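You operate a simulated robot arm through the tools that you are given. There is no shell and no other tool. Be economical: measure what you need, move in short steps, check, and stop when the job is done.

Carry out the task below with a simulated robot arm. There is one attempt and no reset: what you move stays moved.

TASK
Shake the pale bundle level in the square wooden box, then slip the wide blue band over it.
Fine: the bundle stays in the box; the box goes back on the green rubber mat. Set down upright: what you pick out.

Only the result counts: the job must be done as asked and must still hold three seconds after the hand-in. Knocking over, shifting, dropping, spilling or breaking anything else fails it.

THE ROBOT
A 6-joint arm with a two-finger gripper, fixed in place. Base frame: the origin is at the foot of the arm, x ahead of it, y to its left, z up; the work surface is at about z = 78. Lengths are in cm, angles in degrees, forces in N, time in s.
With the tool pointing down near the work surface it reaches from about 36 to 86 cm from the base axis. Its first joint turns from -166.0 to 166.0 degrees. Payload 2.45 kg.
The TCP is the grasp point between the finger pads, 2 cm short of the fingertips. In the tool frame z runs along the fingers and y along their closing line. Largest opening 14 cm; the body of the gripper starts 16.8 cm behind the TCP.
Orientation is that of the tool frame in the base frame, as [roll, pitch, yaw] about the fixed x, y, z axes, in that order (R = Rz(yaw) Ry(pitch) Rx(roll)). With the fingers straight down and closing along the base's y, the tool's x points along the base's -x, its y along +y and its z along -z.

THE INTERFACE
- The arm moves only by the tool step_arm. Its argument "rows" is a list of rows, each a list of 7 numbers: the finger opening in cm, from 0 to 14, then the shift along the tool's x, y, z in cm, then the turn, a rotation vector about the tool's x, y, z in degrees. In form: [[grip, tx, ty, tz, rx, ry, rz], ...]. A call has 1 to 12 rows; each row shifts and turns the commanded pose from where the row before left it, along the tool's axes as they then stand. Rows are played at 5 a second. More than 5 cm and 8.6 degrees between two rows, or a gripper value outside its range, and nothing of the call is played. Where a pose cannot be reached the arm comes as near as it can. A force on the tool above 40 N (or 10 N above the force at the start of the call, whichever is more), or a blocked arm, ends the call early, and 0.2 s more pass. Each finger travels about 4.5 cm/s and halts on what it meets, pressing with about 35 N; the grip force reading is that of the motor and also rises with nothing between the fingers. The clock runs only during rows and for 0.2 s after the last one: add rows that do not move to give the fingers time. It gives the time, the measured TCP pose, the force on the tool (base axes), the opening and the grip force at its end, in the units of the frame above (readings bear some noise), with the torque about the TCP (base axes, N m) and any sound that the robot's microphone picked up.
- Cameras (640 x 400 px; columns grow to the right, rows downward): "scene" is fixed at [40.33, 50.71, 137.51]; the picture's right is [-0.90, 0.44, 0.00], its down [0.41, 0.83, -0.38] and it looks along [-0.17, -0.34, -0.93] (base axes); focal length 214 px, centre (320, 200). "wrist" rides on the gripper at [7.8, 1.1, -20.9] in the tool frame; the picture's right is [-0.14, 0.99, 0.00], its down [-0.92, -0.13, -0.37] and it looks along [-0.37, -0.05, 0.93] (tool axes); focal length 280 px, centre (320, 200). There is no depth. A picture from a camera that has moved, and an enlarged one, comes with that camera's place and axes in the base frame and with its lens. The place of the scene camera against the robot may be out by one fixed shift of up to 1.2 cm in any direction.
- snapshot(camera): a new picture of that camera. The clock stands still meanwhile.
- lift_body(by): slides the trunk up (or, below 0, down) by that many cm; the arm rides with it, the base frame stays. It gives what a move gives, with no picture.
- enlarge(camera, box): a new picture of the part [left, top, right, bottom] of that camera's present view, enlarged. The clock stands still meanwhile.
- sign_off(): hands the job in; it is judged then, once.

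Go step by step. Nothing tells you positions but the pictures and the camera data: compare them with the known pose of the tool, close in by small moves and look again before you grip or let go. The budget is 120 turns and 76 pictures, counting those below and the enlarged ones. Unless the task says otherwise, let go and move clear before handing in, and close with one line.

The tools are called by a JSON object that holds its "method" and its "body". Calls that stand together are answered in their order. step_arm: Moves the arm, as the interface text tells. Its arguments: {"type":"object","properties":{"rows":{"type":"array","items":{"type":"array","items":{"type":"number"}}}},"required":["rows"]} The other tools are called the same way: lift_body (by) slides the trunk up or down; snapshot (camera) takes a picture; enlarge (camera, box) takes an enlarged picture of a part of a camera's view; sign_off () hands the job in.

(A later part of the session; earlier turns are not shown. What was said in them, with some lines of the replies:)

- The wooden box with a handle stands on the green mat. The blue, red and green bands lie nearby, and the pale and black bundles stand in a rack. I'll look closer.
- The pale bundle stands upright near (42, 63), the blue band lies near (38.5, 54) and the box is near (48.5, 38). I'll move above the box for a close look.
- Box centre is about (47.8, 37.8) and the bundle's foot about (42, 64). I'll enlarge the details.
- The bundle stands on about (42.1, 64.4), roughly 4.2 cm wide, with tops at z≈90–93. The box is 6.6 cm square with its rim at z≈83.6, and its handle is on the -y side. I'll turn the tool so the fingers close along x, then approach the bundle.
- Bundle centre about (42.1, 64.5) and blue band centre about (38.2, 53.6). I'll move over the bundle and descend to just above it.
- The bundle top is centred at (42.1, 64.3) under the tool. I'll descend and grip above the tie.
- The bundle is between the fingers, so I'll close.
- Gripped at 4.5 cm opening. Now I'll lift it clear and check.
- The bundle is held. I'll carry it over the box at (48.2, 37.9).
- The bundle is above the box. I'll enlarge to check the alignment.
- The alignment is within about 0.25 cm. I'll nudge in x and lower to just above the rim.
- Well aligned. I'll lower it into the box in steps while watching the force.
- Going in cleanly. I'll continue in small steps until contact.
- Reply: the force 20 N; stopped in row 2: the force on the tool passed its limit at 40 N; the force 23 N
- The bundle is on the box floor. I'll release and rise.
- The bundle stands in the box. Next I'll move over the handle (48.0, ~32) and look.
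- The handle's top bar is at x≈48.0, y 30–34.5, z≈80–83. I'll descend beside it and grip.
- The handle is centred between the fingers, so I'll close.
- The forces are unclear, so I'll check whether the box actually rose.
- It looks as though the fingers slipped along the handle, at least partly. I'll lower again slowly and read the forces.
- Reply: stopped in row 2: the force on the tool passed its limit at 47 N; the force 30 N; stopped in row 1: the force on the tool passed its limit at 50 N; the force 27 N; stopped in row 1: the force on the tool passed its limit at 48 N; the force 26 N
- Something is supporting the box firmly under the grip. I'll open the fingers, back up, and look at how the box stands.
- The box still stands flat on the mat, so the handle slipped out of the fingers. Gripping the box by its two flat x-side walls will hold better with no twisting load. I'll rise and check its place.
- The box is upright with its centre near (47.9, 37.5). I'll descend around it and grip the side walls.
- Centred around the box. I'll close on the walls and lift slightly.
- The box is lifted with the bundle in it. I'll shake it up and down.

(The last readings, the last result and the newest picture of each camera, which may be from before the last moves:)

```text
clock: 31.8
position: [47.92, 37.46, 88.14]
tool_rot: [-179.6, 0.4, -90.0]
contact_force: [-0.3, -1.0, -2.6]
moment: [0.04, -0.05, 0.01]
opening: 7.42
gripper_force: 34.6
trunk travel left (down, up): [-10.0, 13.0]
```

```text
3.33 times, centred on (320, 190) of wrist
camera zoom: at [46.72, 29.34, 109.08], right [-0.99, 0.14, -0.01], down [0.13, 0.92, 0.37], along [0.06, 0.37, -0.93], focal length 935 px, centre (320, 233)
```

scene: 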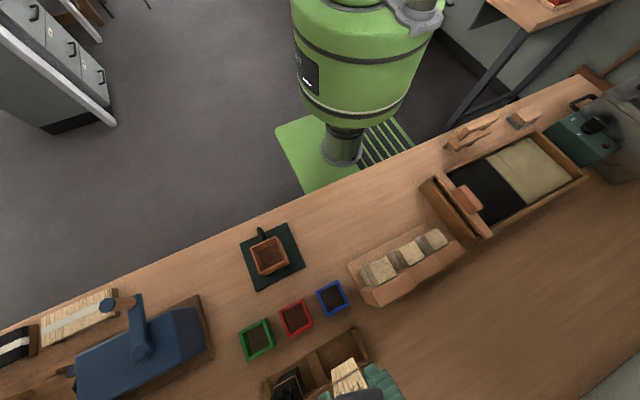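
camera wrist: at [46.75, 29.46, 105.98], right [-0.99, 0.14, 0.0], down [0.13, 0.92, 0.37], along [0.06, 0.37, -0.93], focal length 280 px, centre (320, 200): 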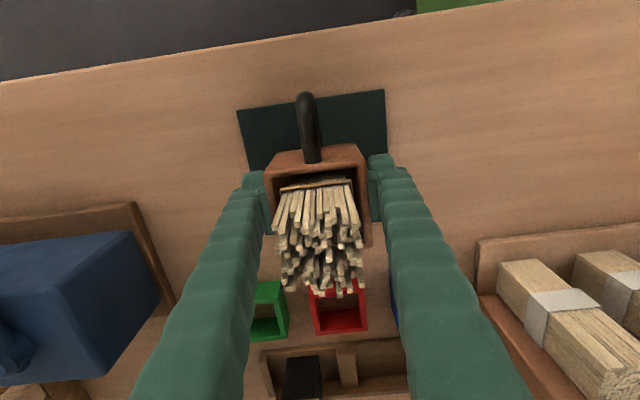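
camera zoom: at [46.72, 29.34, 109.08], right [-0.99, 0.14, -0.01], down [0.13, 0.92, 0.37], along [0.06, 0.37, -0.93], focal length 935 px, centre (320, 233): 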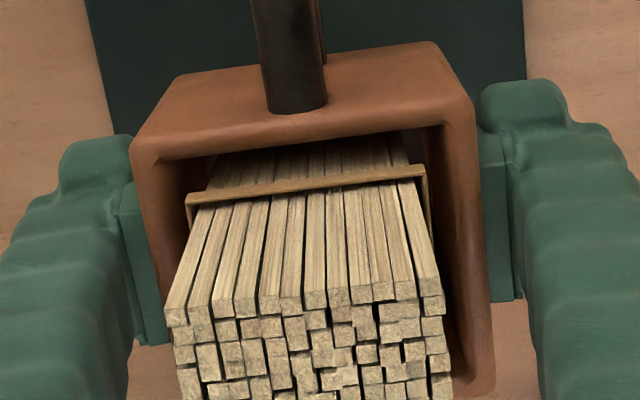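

Shaking works: the ends are nearly level. One more round will make sure.

{"method": "step_arm", "body": {"rows": [[5, 0, 0, 3, 0, 0, 0], [5, 0, 0, -3, 0, 0, 0], [5, 0, 0, 3, 0, 0, 0], [5, 0, 0, -3, 0, 0, 0], [5, 0, 0, 3, 0, 0, 0], [5, 0, 0, -3, 0, 0, 0], [5, 0, 0, 3, 0, 0, 0], [5, 0, 0, -3, 0, 0, 0], [5, 0, 0, 3, 0, 0, 0], [5, 0, 0, -3, 0, 0, 0], [5, 0, 0, 0, 0, 0, 0]]}}

{"method": "snapshot", "body": {"camera": "wrist"}}

{"method": "enlarge", "body": {"camera": "scene", "box": [200, 190, 328, 270]}}

```text
clock: 34.2
position: [48.01, 37.57, 88.11]
tool_rot: [-179.6, 0.3, -90.0]
contact_force: [-0.4, 0.3, -2.7]
moment: [0.05, -0.04, 0.0]
opening: 7.42
gripper_force: 34.7
trunk travel left (down, up): [-10.0, 13.0]
```

```text
35 pictures are left
camera wrist: at [46.66, 29.45, 109.02], right [-0.99, 0.14, -0.01], down [0.13, 0.92, 0.37], along [0.06, 0.37, -0.93], focal length 280 px, centre (320, 200)
```

wrist: 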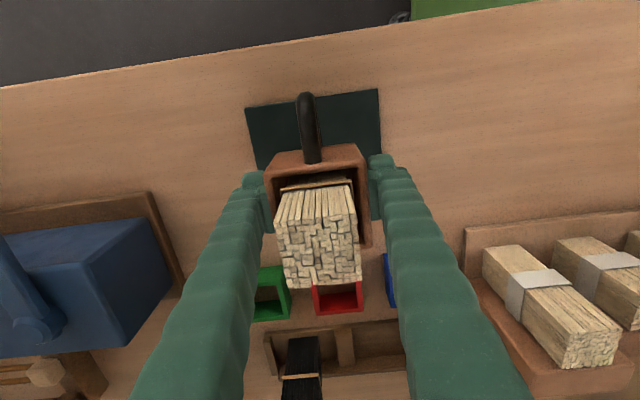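

```text
5.00 times, centred on (264, 230) of scene
camera zoom: at [40.33, 50.71, 137.51], right [-0.9, 0.44, 0.0], down [0.41, 0.83, -0.38], along [-0.17, -0.34, -0.93], focal length 1072 px, centre (600, 50)
```

zoom: 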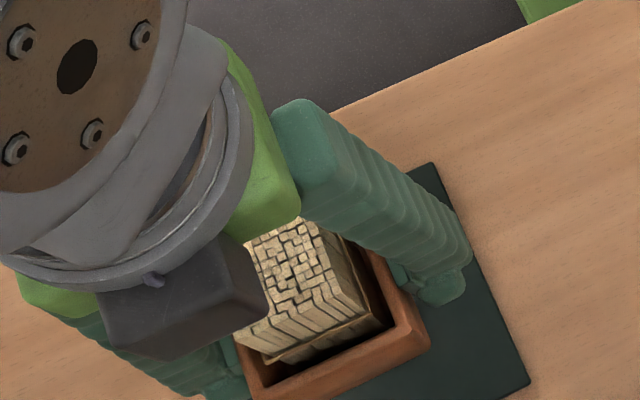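

The bundle is level. I'll lower the box back onto the mat.

{"method": "step_arm", "body": {"rows": [[5, -0.3, 0, 2, 0, 0, 0], [5, 0, 0, 2, 0, 0, 0], [5, 0, 0, 1.4, 0, 0, 0], [5, 0, 0, 0.6, 0, 0, 0], [5, 0, 0, 0.3, 0, 0, 0], [5, 0, 0, 0, 0, 0, 0]]}}

{"method": "step_arm", "body": {"rows": [[5, 0, 0, 0.15, 0, 0, 0], [5, 0, 0, 0, 0, 0, 0]]}}

```text
clock: 35.6
position: [48.16, 37.86, 81.67]
tool_rot: [-179.7, 0.3, -90.0]
contact_force: [0.0, 0.7, -2.2]
moment: [0.02, 0.01, 0.0]
opening: 7.42
gripper_force: 34.4
trunk travel left (down, up): [-10.0, 13.0]
```

```text
clock: 36.2
position: [48.11, 37.83, 81.57]
tool_rot: [-179.7, 0.3, -90.0]
contact_force: [-0.4, 0.9, -2.8]
moment: [0.02, -0.03, 0.02]
opening: 7.44
gripper_force: 35.1
trunk travel left (down, up): [-10.0, 13.0]
```

{"method": "step_arm", "body": {"rows": [[5, 0, 0, 0.15, 0, 0, 0], [5, 0, 0, 0, 0, 0, 0]]}}

{"method": "step_arm", "body": {"rows": [[5, 0, 0, 0.15, 0, 0, 0], [5, 0, 0, 0, 0, 0, 0]]}}

```text
clock: 36.8
position: [48.03, 37.87, 81.57]
tool_rot: [-179.8, 0.3, -90.0]
contact_force: [-0.4, -1.7, 7.6]
moment: [-0.16, 0.32, 0.03]
opening: 7.46
gripper_force: 35.4
trunk travel left (down, up): [-10.0, 13.0]
```

```text
clock: 37.4
position: [48.06, 37.94, 81.53]
tool_rot: [-179.4, 0.4, -90.0]
contact_force: [-1.0, -3.7, 27.4]
moment: [-0.37, 0.53, 0.03]
opening: 7.45
gripper_force: 35.8
trunk travel left (down, up): [-10.0, 13.0]
```

The box is on the mat. I'll release, rise and look.

{"method": "step_arm", "body": {"rows": [[8, 0, 0, -0.2, 0, 0, 0], [10, 0, 0, 0, 0, 0, 0], [10, 0, 0, 0, 0, 0, 0], [10, 0, 0, -4, 0, 0, 0], [10, 0, 0, -4, 0, 0, 0], [10, 0, 0, -4, 0, 0, 0], [10, 0, 0, -4, 0, 0, 0], [10, 0, 0, -4, 0, 0, 0], [10, 0, 0, 0, 0, 0, 0]]}}

{"method": "enlarge", "body": {"camera": "wrist", "box": [240, 80, 400, 180]}}

{"method": "enlarge", "body": {"camera": "scene", "box": [220, 210, 316, 270]}}

```text
clock: 39.4
position: [47.89, 37.77, 101.58]
tool_rot: [-179.7, 0.2, -90.0]
contact_force: [0.6, 0.3, -0.4]
moment: [0.03, -0.02, 0.02]
opening: 10.0
gripper_force: 0.1
trunk travel left (down, up): [-10.0, 13.0]
```

```text
4.00 times, centred on (320, 130) of wrist
camera zoom: at [46.67, 29.68, 122.45], right [-0.99, 0.14, 0.0], down [0.13, 0.92, 0.37], along [0.06, 0.37, -0.93], focal length 1122 px, centre (320, 480)
```

zoom: 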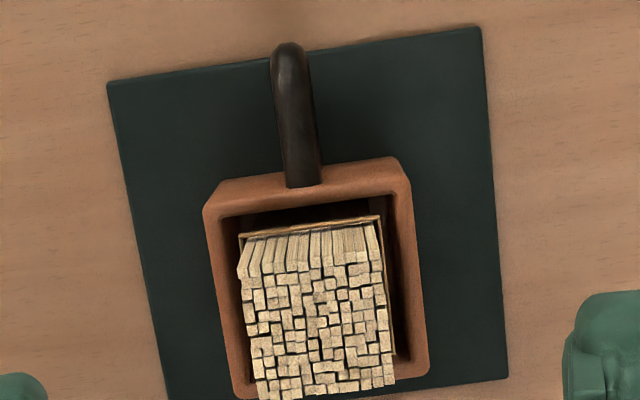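

```text
6.67 times, centred on (268, 240) of scene
camera zoom: at [40.33, 50.71, 137.51], right [-0.9, 0.44, 0.0], down [0.41, 0.83, -0.38], along [-0.17, -0.34, -0.93], focal length 1430 px, centre (667, -67)
```

zoom: 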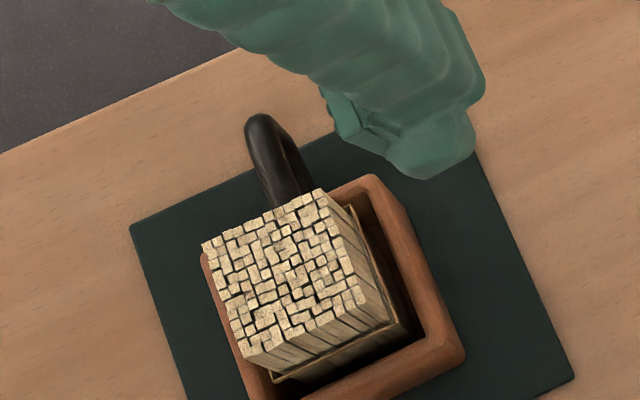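

The bundle is level and centred near (48.2, 37.8). Next, the blue band.

{"method": "step_arm", "body": {"rows": [[10, -4, 2.4, 0, 0, 0, 0], [10, -4, 2.4, 0, 0, 0, 0], [10, -4, 2.4, 0, 0, 0, 0], [10, -3.8, 2.4, 0, 0, 0, 0], [10, 0, 0, 3, 0, 0, 0], [10, 0, 0, 3, 0, 0, 0], [10, 0, 0, 0, 0, 0, 0]]}}

{"method": "snapshot", "body": {"camera": "wrist"}}

{"method": "enlarge", "body": {"camera": "wrist", "box": [240, 110, 400, 210]}}

```text
clock: 41.0
position: [38.27, 53.76, 95.5]
tool_rot: [-179.7, 0.3, -90.0]
contact_force: [-0.5, 0.6, 0.5]
moment: [0.02, -0.02, 0.01]
opening: 10.03
gripper_force: 0.1
trunk travel left (down, up): [-10.0, 13.0]
```

```text
31 pictures are left
camera wrist: at [37.11, 45.58, 116.41], right [-0.99, 0.14, -0.01], down [0.13, 0.92, 0.37], along [0.06, 0.37, -0.93], focal length 280 px, centre (320, 200)
```

wrist: 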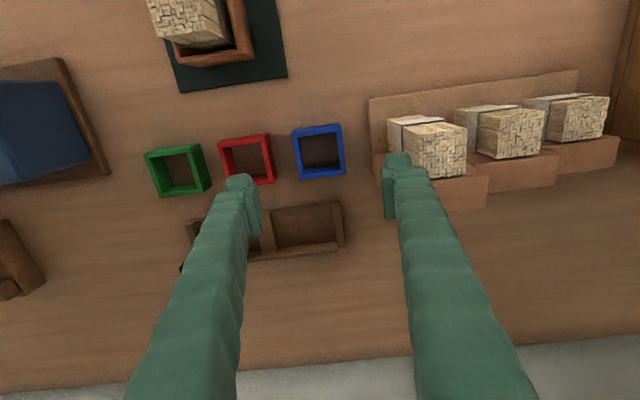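

```text
4.00 times, centred on (320, 160) of wrist
camera zoom: at [37.11, 45.58, 116.41], right [-0.99, 0.14, -0.01], down [0.13, 0.92, 0.37], along [0.06, 0.37, -0.93], focal length 1122 px, centre (320, 360)
```

zoom: 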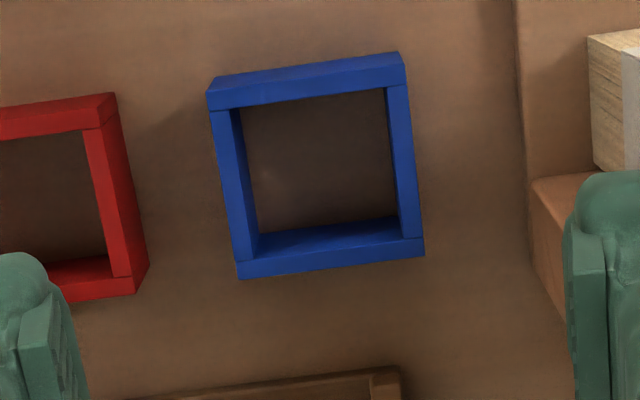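

The blue band is about 6.3 cm square, 3 cm tall, centred near (38.3, 53.4), with about 2.8 cm clear to the red one. I'll descend with an 8 cm opening and grip its sides.

{"method": "step_arm", "body": {"rows": [[8, 0.35, 0, 3, 0, 0, 0], [8, 0, 0, 4, 0, 0, 0], [8, 0, 0, 0, 0, 0, 0]]}}

{"method": "enlarge", "body": {"camera": "wrist", "box": [224, 120, 416, 240]}}

```text
clock: 41.8
position: [38.23, 53.29, 88.54]
tool_rot: [-179.8, 0.3, -90.0]
contact_force: [0.8, -0.1, -0.6]
moment: [-0.02, 0.03, 0.01]
opening: 8.03
gripper_force: 0.1
trunk travel left (down, up): [-10.0, 13.0]
```

```text
3.33 times, centred on (320, 180) of wrist
camera zoom: at [37.12, 45.25, 109.47], right [-0.99, 0.14, -0.01], down [0.13, 0.92, 0.37], along [0.06, 0.37, -0.93], focal length 935 px, centre (320, 267)
```

zoom: 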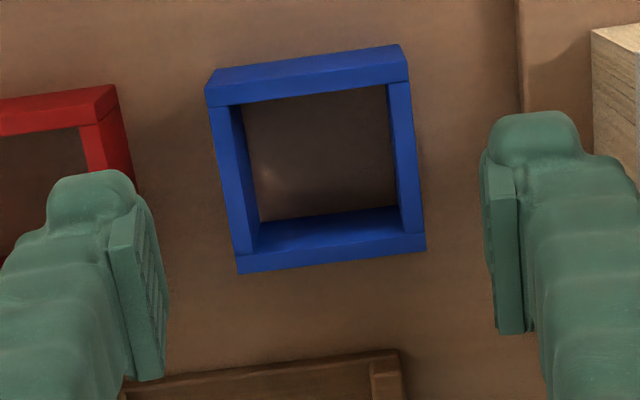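

Aligned. I'll descend to grip height.

{"method": "step_arm", "body": {"rows": [[8, 0, -0.05, 3, 0, 0, 0], [8, 0, 0, 3, 0, 0, 0], [8, 0, 0, 1.7, 0, 0, 0], [8, 0, 0, 0, 0, 0, 0]]}}

{"method": "snapshot", "body": {"camera": "wrist"}}

```text
clock: 42.8
position: [38.37, 53.23, 80.99]
tool_rot: [-179.8, 0.3, -90.0]
contact_force: [-0.5, 0.7, 0.2]
moment: [0.03, 0.02, -0.04]
opening: 7.98
gripper_force: 0.2
trunk travel left (down, up): [-10.0, 13.0]
```

```text
28 pictures are left
camera wrist: at [37.24, 45.24, 101.79], right [-0.99, 0.14, 0.0], down [0.13, 0.92, 0.37], along [0.06, 0.37, -0.93], focal length 280 px, centre (320, 200)
```

wrist: 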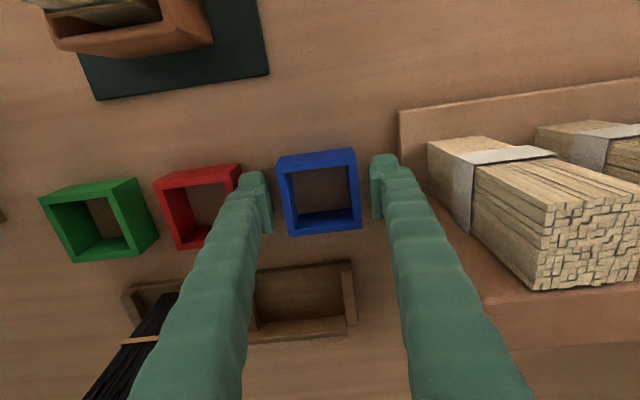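

The fingers straddle the band without touching the red one. I'll close and lift.

{"method": "step_arm", "body": {"rows": [[7, 0, 0, 0, 0, 0, 0], [6, 0, 0, 0, 0, 0, 0], [5, 0, 0, 0, 0, 0, 0], [5, 0, 0, 0, 0, 0, 0]]}}

{"method": "step_arm", "body": {"rows": [[5, 0, 0, -1, 0, 0, 0], [5, 0, 0, -3, 0, 0, 0], [5, 0, 0, -4, 0, 0, 0], [5, 0, 0, -4, 0, 0, 0], [5, 0, 0, -4, 0, 0, 0], [5, 0, 0, 0, 0, 0, 0]]}}

{"method": "enlarge", "body": {"camera": "wrist", "box": [224, 120, 416, 240]}}

```text
clock: 43.8
position: [38.49, 53.28, 80.88]
tool_rot: [-179.7, 0.3, -89.9]
contact_force: [1.1, -0.6, -1.3]
moment: [0.04, 0.0, -0.02]
opening: 5.99
gripper_force: 34.7
trunk travel left (down, up): [-10.0, 13.0]
```

```text
clock: 45.2
position: [38.33, 53.06, 96.91]
tool_rot: [-179.7, 0.2, -90.0]
contact_force: [0.2, 0.5, -0.4]
moment: [-0.03, 0.05, 0.0]
opening: 5.99
gripper_force: 35.3
trunk travel left (down, up): [-10.0, 13.0]
```

```text
3.33 times, centred on (320, 180) of wrist
camera zoom: at [37.14, 45.12, 117.84], right [-0.99, 0.14, 0.0], down [0.13, 0.92, 0.37], along [0.06, 0.37, -0.93], focal length 935 px, centre (320, 267)
```

zoom: 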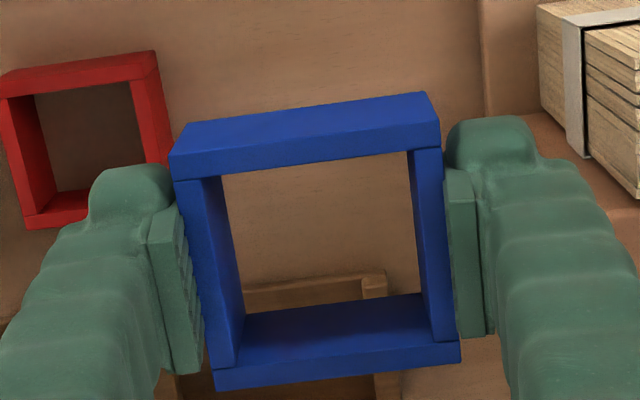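

The band is held at 6.0 cm opening, its centre 0.2 cm to +y of the TCP. I'll carry it over the bundle.

{"method": "step_arm", "body": {"rows": [[5, 0, 0, -2, 0, 0, 0], [5, 3.9, -2.4, 0, 0, 0, 0], [5, 3.9, -2.4, 0, 0, 0, 0], [5, 3.9, -2.4, 0, 0, 0, 0], [5, 3.8, -2.45, 0, 0, 0, 0], [5, 0, 0, 0, 0, 0, 0]]}}

{"method": "enlarge", "body": {"camera": "wrist", "box": [224, 110, 416, 230]}}

{"method": "enlarge", "body": {"camera": "scene", "box": [210, 190, 338, 270]}}

```text
clock: 46.6
position: [48.06, 37.77, 98.83]
tool_rot: [-179.6, 0.3, -90.0]
contact_force: [0.3, 0.9, 0.0]
moment: [0.01, 0.0, 0.0]
opening: 6.01
gripper_force: 34.9
trunk travel left (down, up): [-10.0, 13.0]
```

```text
3.33 times, centred on (320, 170) of wrist
camera zoom: at [46.8, 29.63, 119.74], right [-0.99, 0.14, 0.0], down [0.13, 0.92, 0.37], along [0.06, 0.37, -0.93], focal length 935 px, centre (320, 300)
```

zoom: 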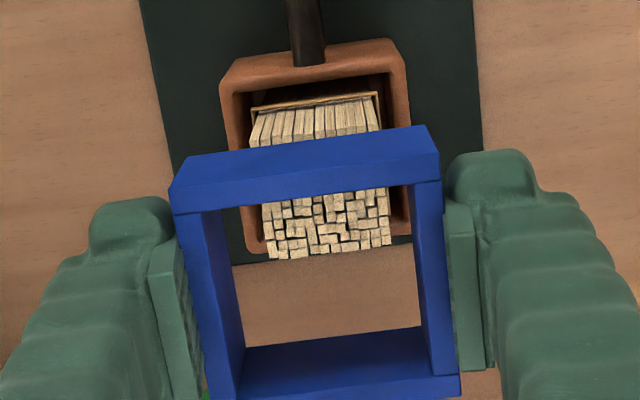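

```text
5.00 times, centred on (274, 230) of scene
camera zoom: at [40.33, 50.71, 137.51], right [-0.9, 0.44, 0.0], down [0.41, 0.83, -0.38], along [-0.17, -0.34, -0.93], focal length 1072 px, centre (550, 50)
```

zoom: 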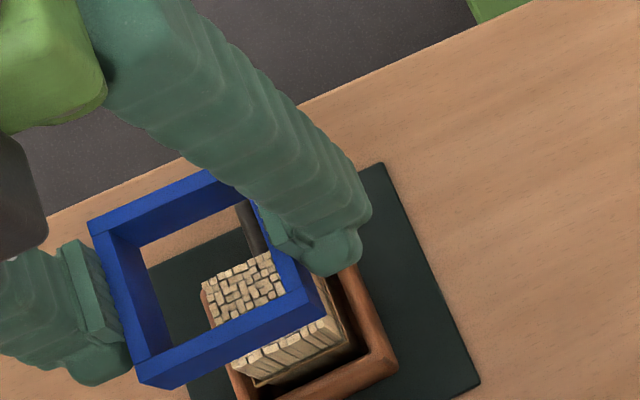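

The band is roughly over the bundle. I'll lower to just above its top and compare at nearly equal depth.

{"method": "step_arm", "body": {"rows": [[5, 0, 0, 2, 0, 0, 0], [5, 0, 0, 2, 0, 0, 0], [5, 0, 0, 0.8, 0, 0, 0], [5, 0, 0, 0, 0, 0, 0]]}}

{"method": "enlarge", "body": {"camera": "wrist", "box": [224, 120, 416, 240]}}

{"method": "enlarge", "body": {"camera": "scene", "box": [210, 190, 338, 270]}}

```text
clock: 47.6
position: [48.02, 37.76, 94.19]
tool_rot: [-179.7, 0.3, -90.0]
contact_force: [-0.3, -0.6, -0.2]
moment: [0.01, -0.01, 0.01]
opening: 5.96
gripper_force: 35.1
trunk travel left (down, up): [-10.0, 13.0]
```

```text
3.33 times, centred on (320, 180) of wrist
camera zoom: at [46.84, 29.69, 114.99], right [-0.99, 0.14, -0.01], down [0.13, 0.92, 0.37], along [0.06, 0.37, -0.93], focal length 935 px, centre (320, 267)
```

zoom: 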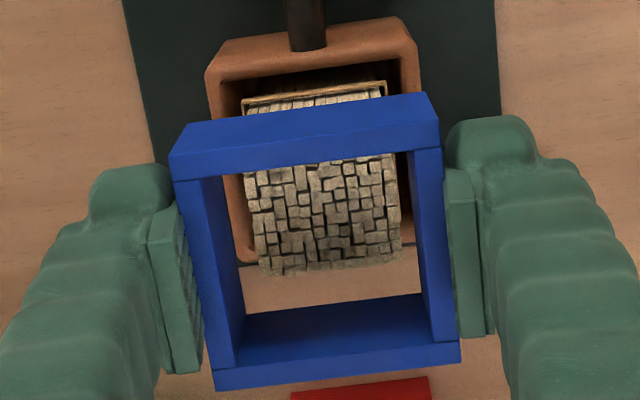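

```text
5.00 times, centred on (274, 230) of scene
camera zoom: at [40.33, 50.71, 137.51], right [-0.9, 0.44, 0.0], down [0.41, 0.83, -0.38], along [-0.17, -0.34, -0.93], focal length 1072 px, centre (550, 50)
```

zoom: 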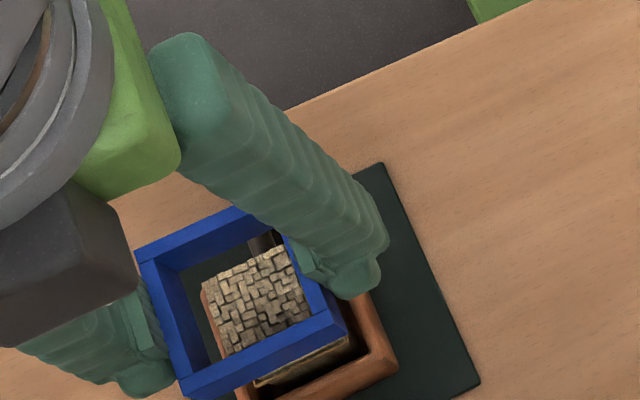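

The bundle top seems to be at z≈87.5, centred near y≈38.2. I'll shift +0.25 in y, lower 2 cm more and compare again.

{"method": "step_arm", "body": {"rows": [[5, -0.25, 0, 1, 0, 0, 0], [5, 0, 0, 1, 0, 0, 0], [5, 0, 0, 0.4, 0, 0, 0], [5, 0, 0, 0, 0, 0, 0]]}}

{"method": "enlarge", "body": {"camera": "wrist", "box": [224, 120, 416, 240]}}

{"method": "enlarge", "body": {"camera": "scene", "box": [226, 215, 306, 265]}}

```text
clock: 48.6
position: [48.03, 37.96, 91.71]
tool_rot: [-179.7, 0.3, -90.0]
contact_force: [-0.3, 0.2, -0.8]
moment: [0.02, 0.01, -0.01]
opening: 5.99
gripper_force: 34.7
trunk travel left (down, up): [-10.0, 13.0]
```

```text
3.33 times, centred on (320, 180) of wrist
camera zoom: at [46.88, 29.96, 112.56], right [-0.99, 0.14, 0.0], down [0.13, 0.92, 0.37], along [0.06, 0.37, -0.93], focal length 935 px, centre (320, 267)
```

zoom: 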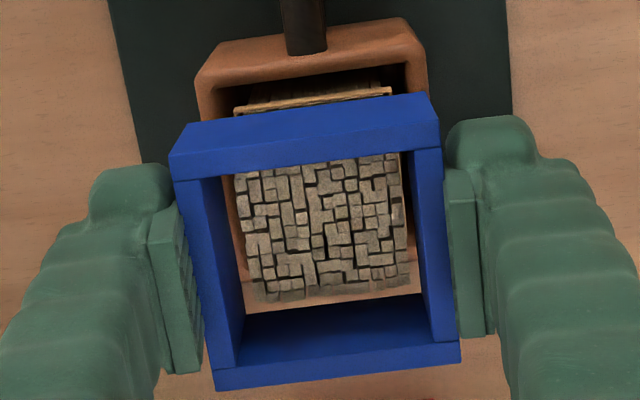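

```text
8.00 times, centred on (266, 240) of scene
camera zoom: at [40.33, 50.71, 137.51], right [-0.9, 0.44, 0.0], down [0.41, 0.83, -0.38], along [-0.17, -0.34, -0.93], focal length 1716 px, centre (752, -120)
```

zoom: 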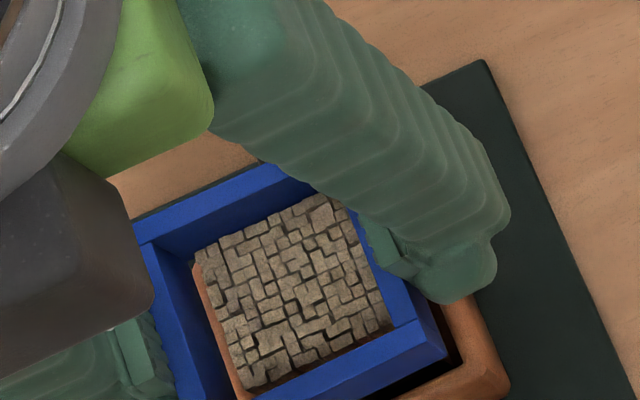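

Comparing both views, the bundle top is level with the band's bottom and about 0.2 cm to -y of the band's centre. I'll correct and lower gently.

{"method": "step_arm", "body": {"rows": [[5, 0.18, 0.05, 0, 0, 0, 0], [5, 0, 0, 0.3, 0, 0, 0], [5, 0, 0, 0.3, 0, 0, 0], [5, 0, 0, 0, 0, 0, 0]]}}

{"method": "enlarge", "body": {"camera": "wrist", "box": [256, 140, 384, 220]}}

{"method": "enlarge", "body": {"camera": "scene", "box": [234, 215, 298, 255]}}

```text
clock: 49.6
position: [48.01, 37.77, 91.13]
tool_rot: [-179.7, 0.3, -90.0]
contact_force: [-0.7, -0.7, -0.6]
moment: [-0.02, 0.02, 0.04]
opening: 5.95
gripper_force: 35.2
trunk travel left (down, up): [-10.0, 13.0]
```

```text
5.00 times, centred on (320, 180) of wrist
camera zoom: at [46.81, 29.76, 112.0], right [-0.99, 0.14, 0.0], down [0.13, 0.92, 0.37], along [0.06, 0.37, -0.93], focal length 1402 px, centre (320, 300)
```

zoom: 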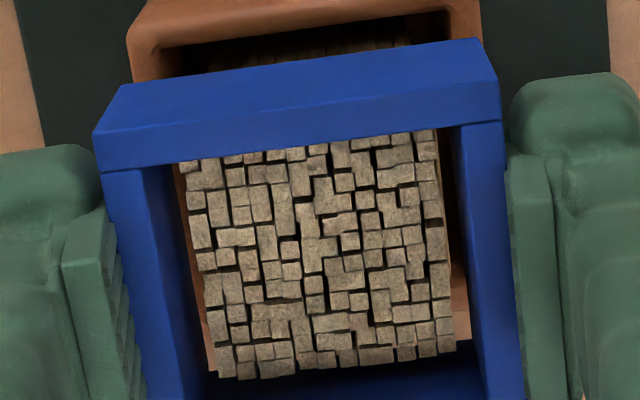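

```text
10.00 times, centred on (266, 235) of scene
camera zoom: at [40.33, 50.71, 137.51], right [-0.9, 0.44, 0.0], down [0.41, 0.83, -0.38], along [-0.17, -0.34, -0.93], focal length 2145 px, centre (860, -150)
```

zoom: 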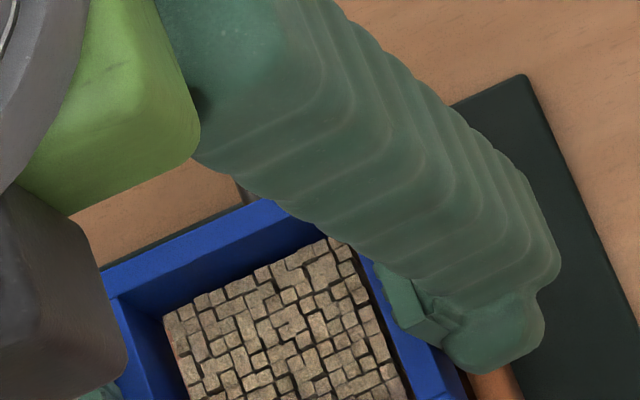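

The band already surrounds the top edge without contact. I'll nudge +x by 0.1 and lower in small steps.

{"method": "step_arm", "body": {"rows": [[5, 0, -0.1, 0, 0, 0, 0], [5, 0, 0, 0.3, 0, 0, 0], [5, 0, 0, 0.3, 0, 0, 0], [5, 0, 0, 0, 0, 0, 0]]}}

{"method": "enlarge", "body": {"camera": "wrist", "box": [256, 140, 384, 220]}}

```text
clock: 50.6
position: [48.22, 37.91, 90.44]
tool_rot: [-179.6, 0.3, -90.1]
contact_force: [-0.3, 0.2, 0.1]
moment: [0.02, -0.01, 0.0]
opening: 5.97
gripper_force: 34.6
trunk travel left (down, up): [-10.0, 13.0]
```

```text
5.00 times, centred on (320, 180) of wrist
camera zoom: at [46.9, 29.77, 111.37], right [-0.99, 0.14, -0.01], down [0.13, 0.92, 0.37], along [0.06, 0.37, -0.93], focal length 1402 px, centre (320, 300)
```

zoom: 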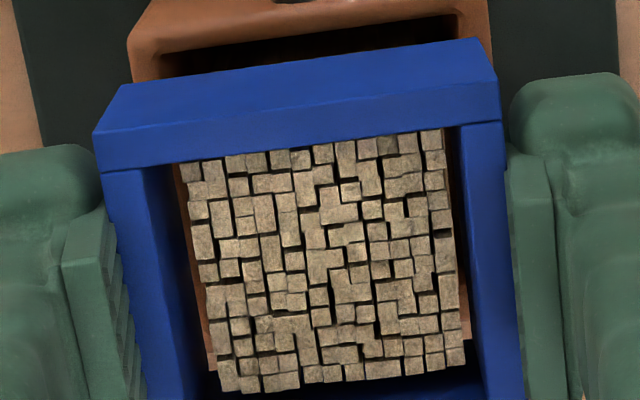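

Centred, no contact. I'll continue down.

{"method": "step_arm", "body": {"rows": [[5, 0, 0, 0.4, 0, 0, 0], [5, 0, 0, 0.4, 0, 0, 0], [5, 0, 0, 0.4, 0, 0, 0], [5, 0, 0, 0.4, 0, 0, 0], [5, 0, 0, 0, 0, 0, 0]]}}

{"method": "enlarge", "body": {"camera": "wrist", "box": [256, 140, 384, 220]}}

```text
clock: 51.8
position: [47.9, 37.88, 88.87]
tool_rot: [-179.8, 0.3, -89.9]
contact_force: [0.4, -0.4, -0.3]
moment: [0.0, 0.03, 0.01]
opening: 6.0
gripper_force: 35.1
trunk travel left (down, up): [-10.0, 13.0]
```

```text
5.00 times, centred on (320, 180) of wrist
camera zoom: at [46.92, 29.77, 109.75], right [-0.99, 0.14, -0.01], down [0.13, 0.92, 0.37], along [0.06, 0.37, -0.93], focal length 1402 px, centre (320, 300)
```

zoom: 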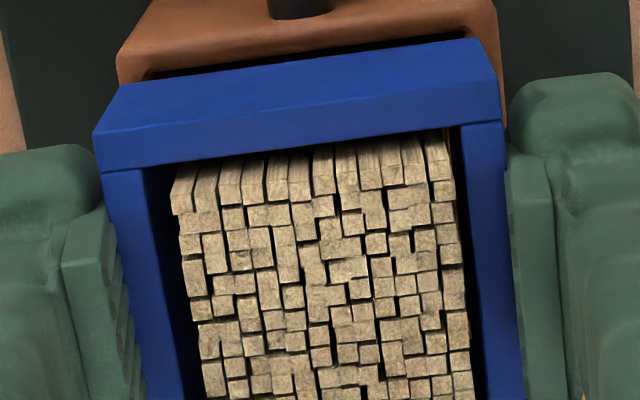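

The band slides down cleanly and the bundle protrudes above it. I'll continue until it meets the rim.

{"method": "step_arm", "body": {"rows": [[5, 0, 0, 0.4, 0, 0, 0], [5, 0, 0, 0.4, 0, 0, 0], [5, 0, 0, 0.3, 0, 0, 0], [5, 0, 0, 0, 0, 0, 0]]}}

{"method": "step_arm", "body": {"rows": [[5, 0, 0, 0.3, 0, 0, 0], [5, 0, 0, 0.2, 0, 0, 0], [5, 0, 0, 0, 0, 0, 0]]}}

{"method": "snapshot", "body": {"camera": "wrist"}}

{"method": "enlarge", "body": {"camera": "scene", "box": [218, 210, 314, 270]}}

```text
clock: 52.8
position: [48.15, 37.81, 87.78]
tool_rot: [-179.7, 0.3, -90.0]
contact_force: [0.2, -0.9, 0.8]
moment: [0.0, -0.01, 0.01]
opening: 5.94
gripper_force: 34.7
trunk travel left (down, up): [-10.0, 13.0]
```

```text
clock: 53.6
position: [48.12, 37.87, 87.45]
tool_rot: [-179.7, 0.2, -90.0]
contact_force: [-1.0, -1.8, 15.6]
moment: [-0.16, -0.01, -0.04]
opening: 5.97
gripper_force: 35.0
trunk travel left (down, up): [-10.0, 13.0]
```

```text
16 pictures are left
camera wrist: at [46.89, 29.74, 108.29], right [-0.99, 0.14, -0.01], down [0.13, 0.92, 0.37], along [0.06, 0.37, -0.93], focal length 280 px, centre (320, 200)
```

wrist: 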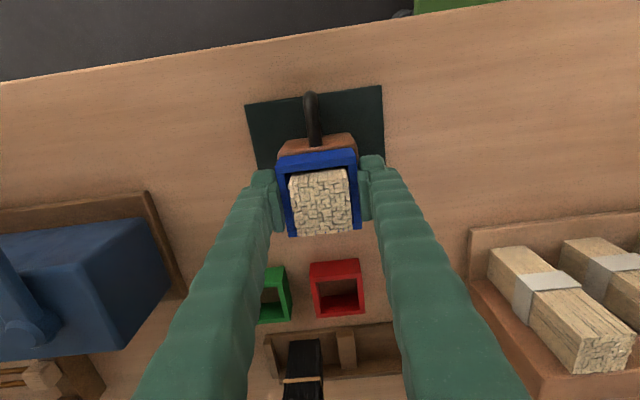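

```text
6.67 times, centred on (266, 240) of scene
camera zoom: at [40.33, 50.71, 137.51], right [-0.9, 0.44, 0.0], down [0.41, 0.83, -0.38], along [-0.17, -0.34, -0.93], focal length 1430 px, centre (680, -67)
```

zoom: 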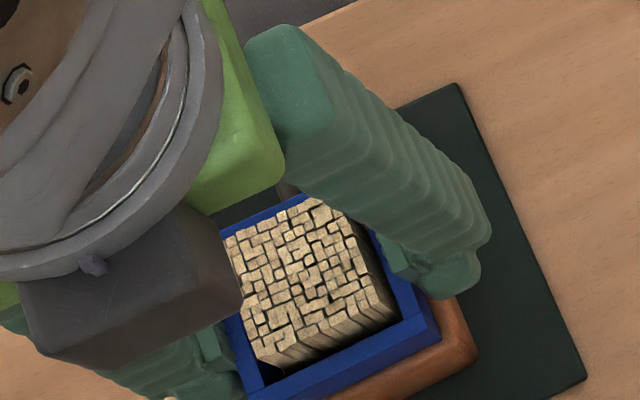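

Contact with 15 N: the band sits on the rim, around the bundle. I'll release gently and rise.

{"method": "step_arm", "body": {"rows": [[5, 0, 0, -0.1, 0, 0, 0], [6.5, 0, 0, 0, 0, 0, 0], [7.5, 0, 0, 0, 0, 0, 0], [8, 0, 0, 0, 0, 0, 0], [8, 0, 0, 0, 0, 0, 0]]}}

{"method": "enlarge", "body": {"camera": "wrist", "box": [240, 130, 400, 230]}}

{"method": "step_arm", "body": {"rows": [[8, 0, 0, -3, 0, 0, 0], [8, 0, 0, -4, 0, 0, 0], [8, 0, 0, -4, 0, 0, 0], [8, 0, 0, -4, 0, 0, 0], [8, 0, 0, 0, 0, 0, 0]]}}

{"method": "enlarge", "body": {"camera": "wrist", "box": [240, 80, 400, 180]}}

{"method": "enlarge", "body": {"camera": "scene", "box": [218, 210, 314, 270]}}

```text
clock: 54.8
position: [48.1, 37.91, 87.33]
tool_rot: [-179.8, 0.3, -90.1]
contact_force: [0.5, 0.0, 0.1]
moment: [-0.03, 0.01, 0.03]
opening: 7.98
gripper_force: 0.1
trunk travel left (down, up): [-10.0, 13.0]
```

```text
4.00 times, centred on (320, 180) of wrist
camera zoom: at [46.92, 29.79, 108.26], right [-0.99, 0.14, 0.0], down [0.13, 0.92, 0.37], along [0.06, 0.37, -0.93], focal length 1122 px, centre (320, 280)
```

zoom: 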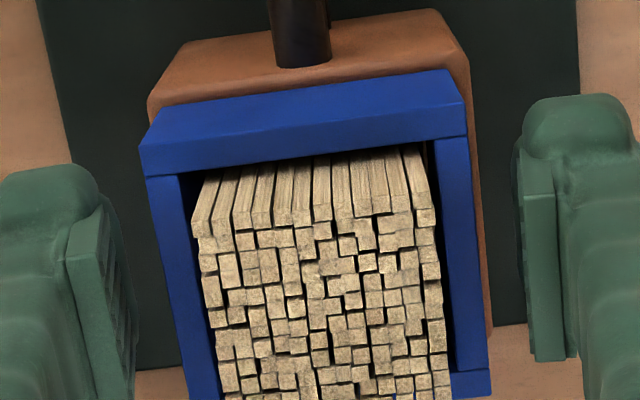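

```text
clock: 56.0
position: [47.97, 37.73, 102.27]
tool_rot: [-179.7, 0.2, -90.0]
contact_force: [-0.3, -0.1, -0.6]
moment: [0.02, 0.01, 0.0]
opening: 7.99
gripper_force: 0.0
trunk travel left (down, up): [-10.0, 13.0]
```

```text
4.00 times, centred on (320, 130) of wrist
camera zoom: at [46.8, 29.71, 123.25], right [-0.99, 0.14, 0.0], down [0.13, 0.92, 0.37], along [0.06, 0.37, -0.93], focal length 1122 px, centre (320, 480)
```

zoom: 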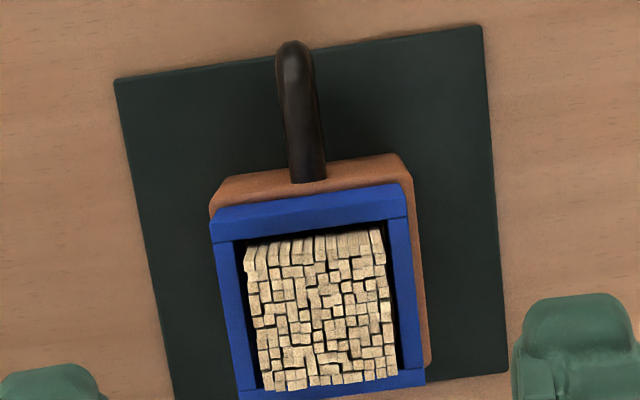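

```text
6.67 times, centred on (266, 240) of scene
camera zoom: at [40.33, 50.71, 137.51], right [-0.9, 0.44, 0.0], down [0.41, 0.83, -0.38], along [-0.17, -0.34, -0.93], focal length 1430 px, centre (680, -67)
```

zoom: 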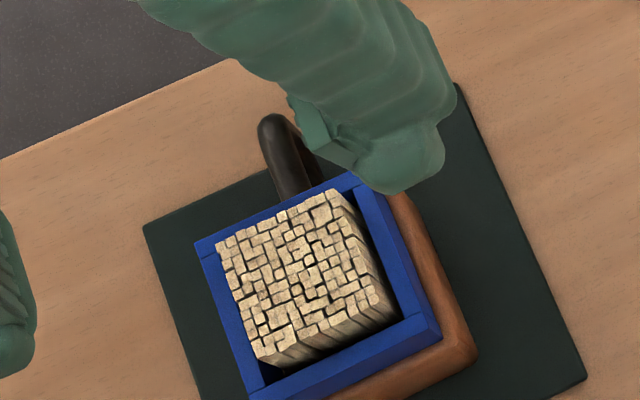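

The band sits flat around the level bundle and the box is on the mat. I'll take one overall check before handing in.

{"method": "snapshot", "body": {"camera": "scene"}}

```text
11 pictures are left
```

scene: 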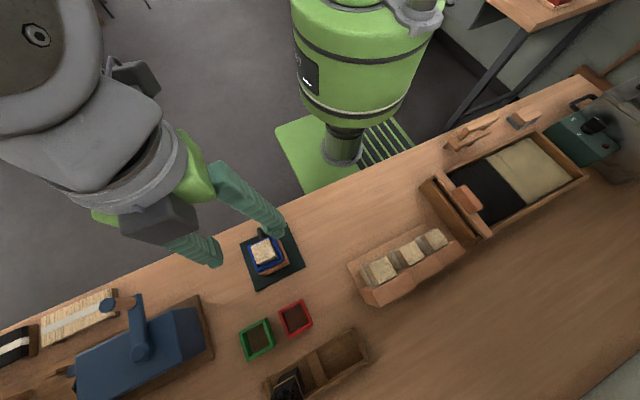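

Everything else is in place and the gripper is clear, so I'm handing in.

{"method": "sign_off", "body": {}}

```text
The job is handed in.
```

I shook the pale bundle level in the wooden box, set the box back on the green mat, and slipped the blue band over the bundle, then handed the job in.
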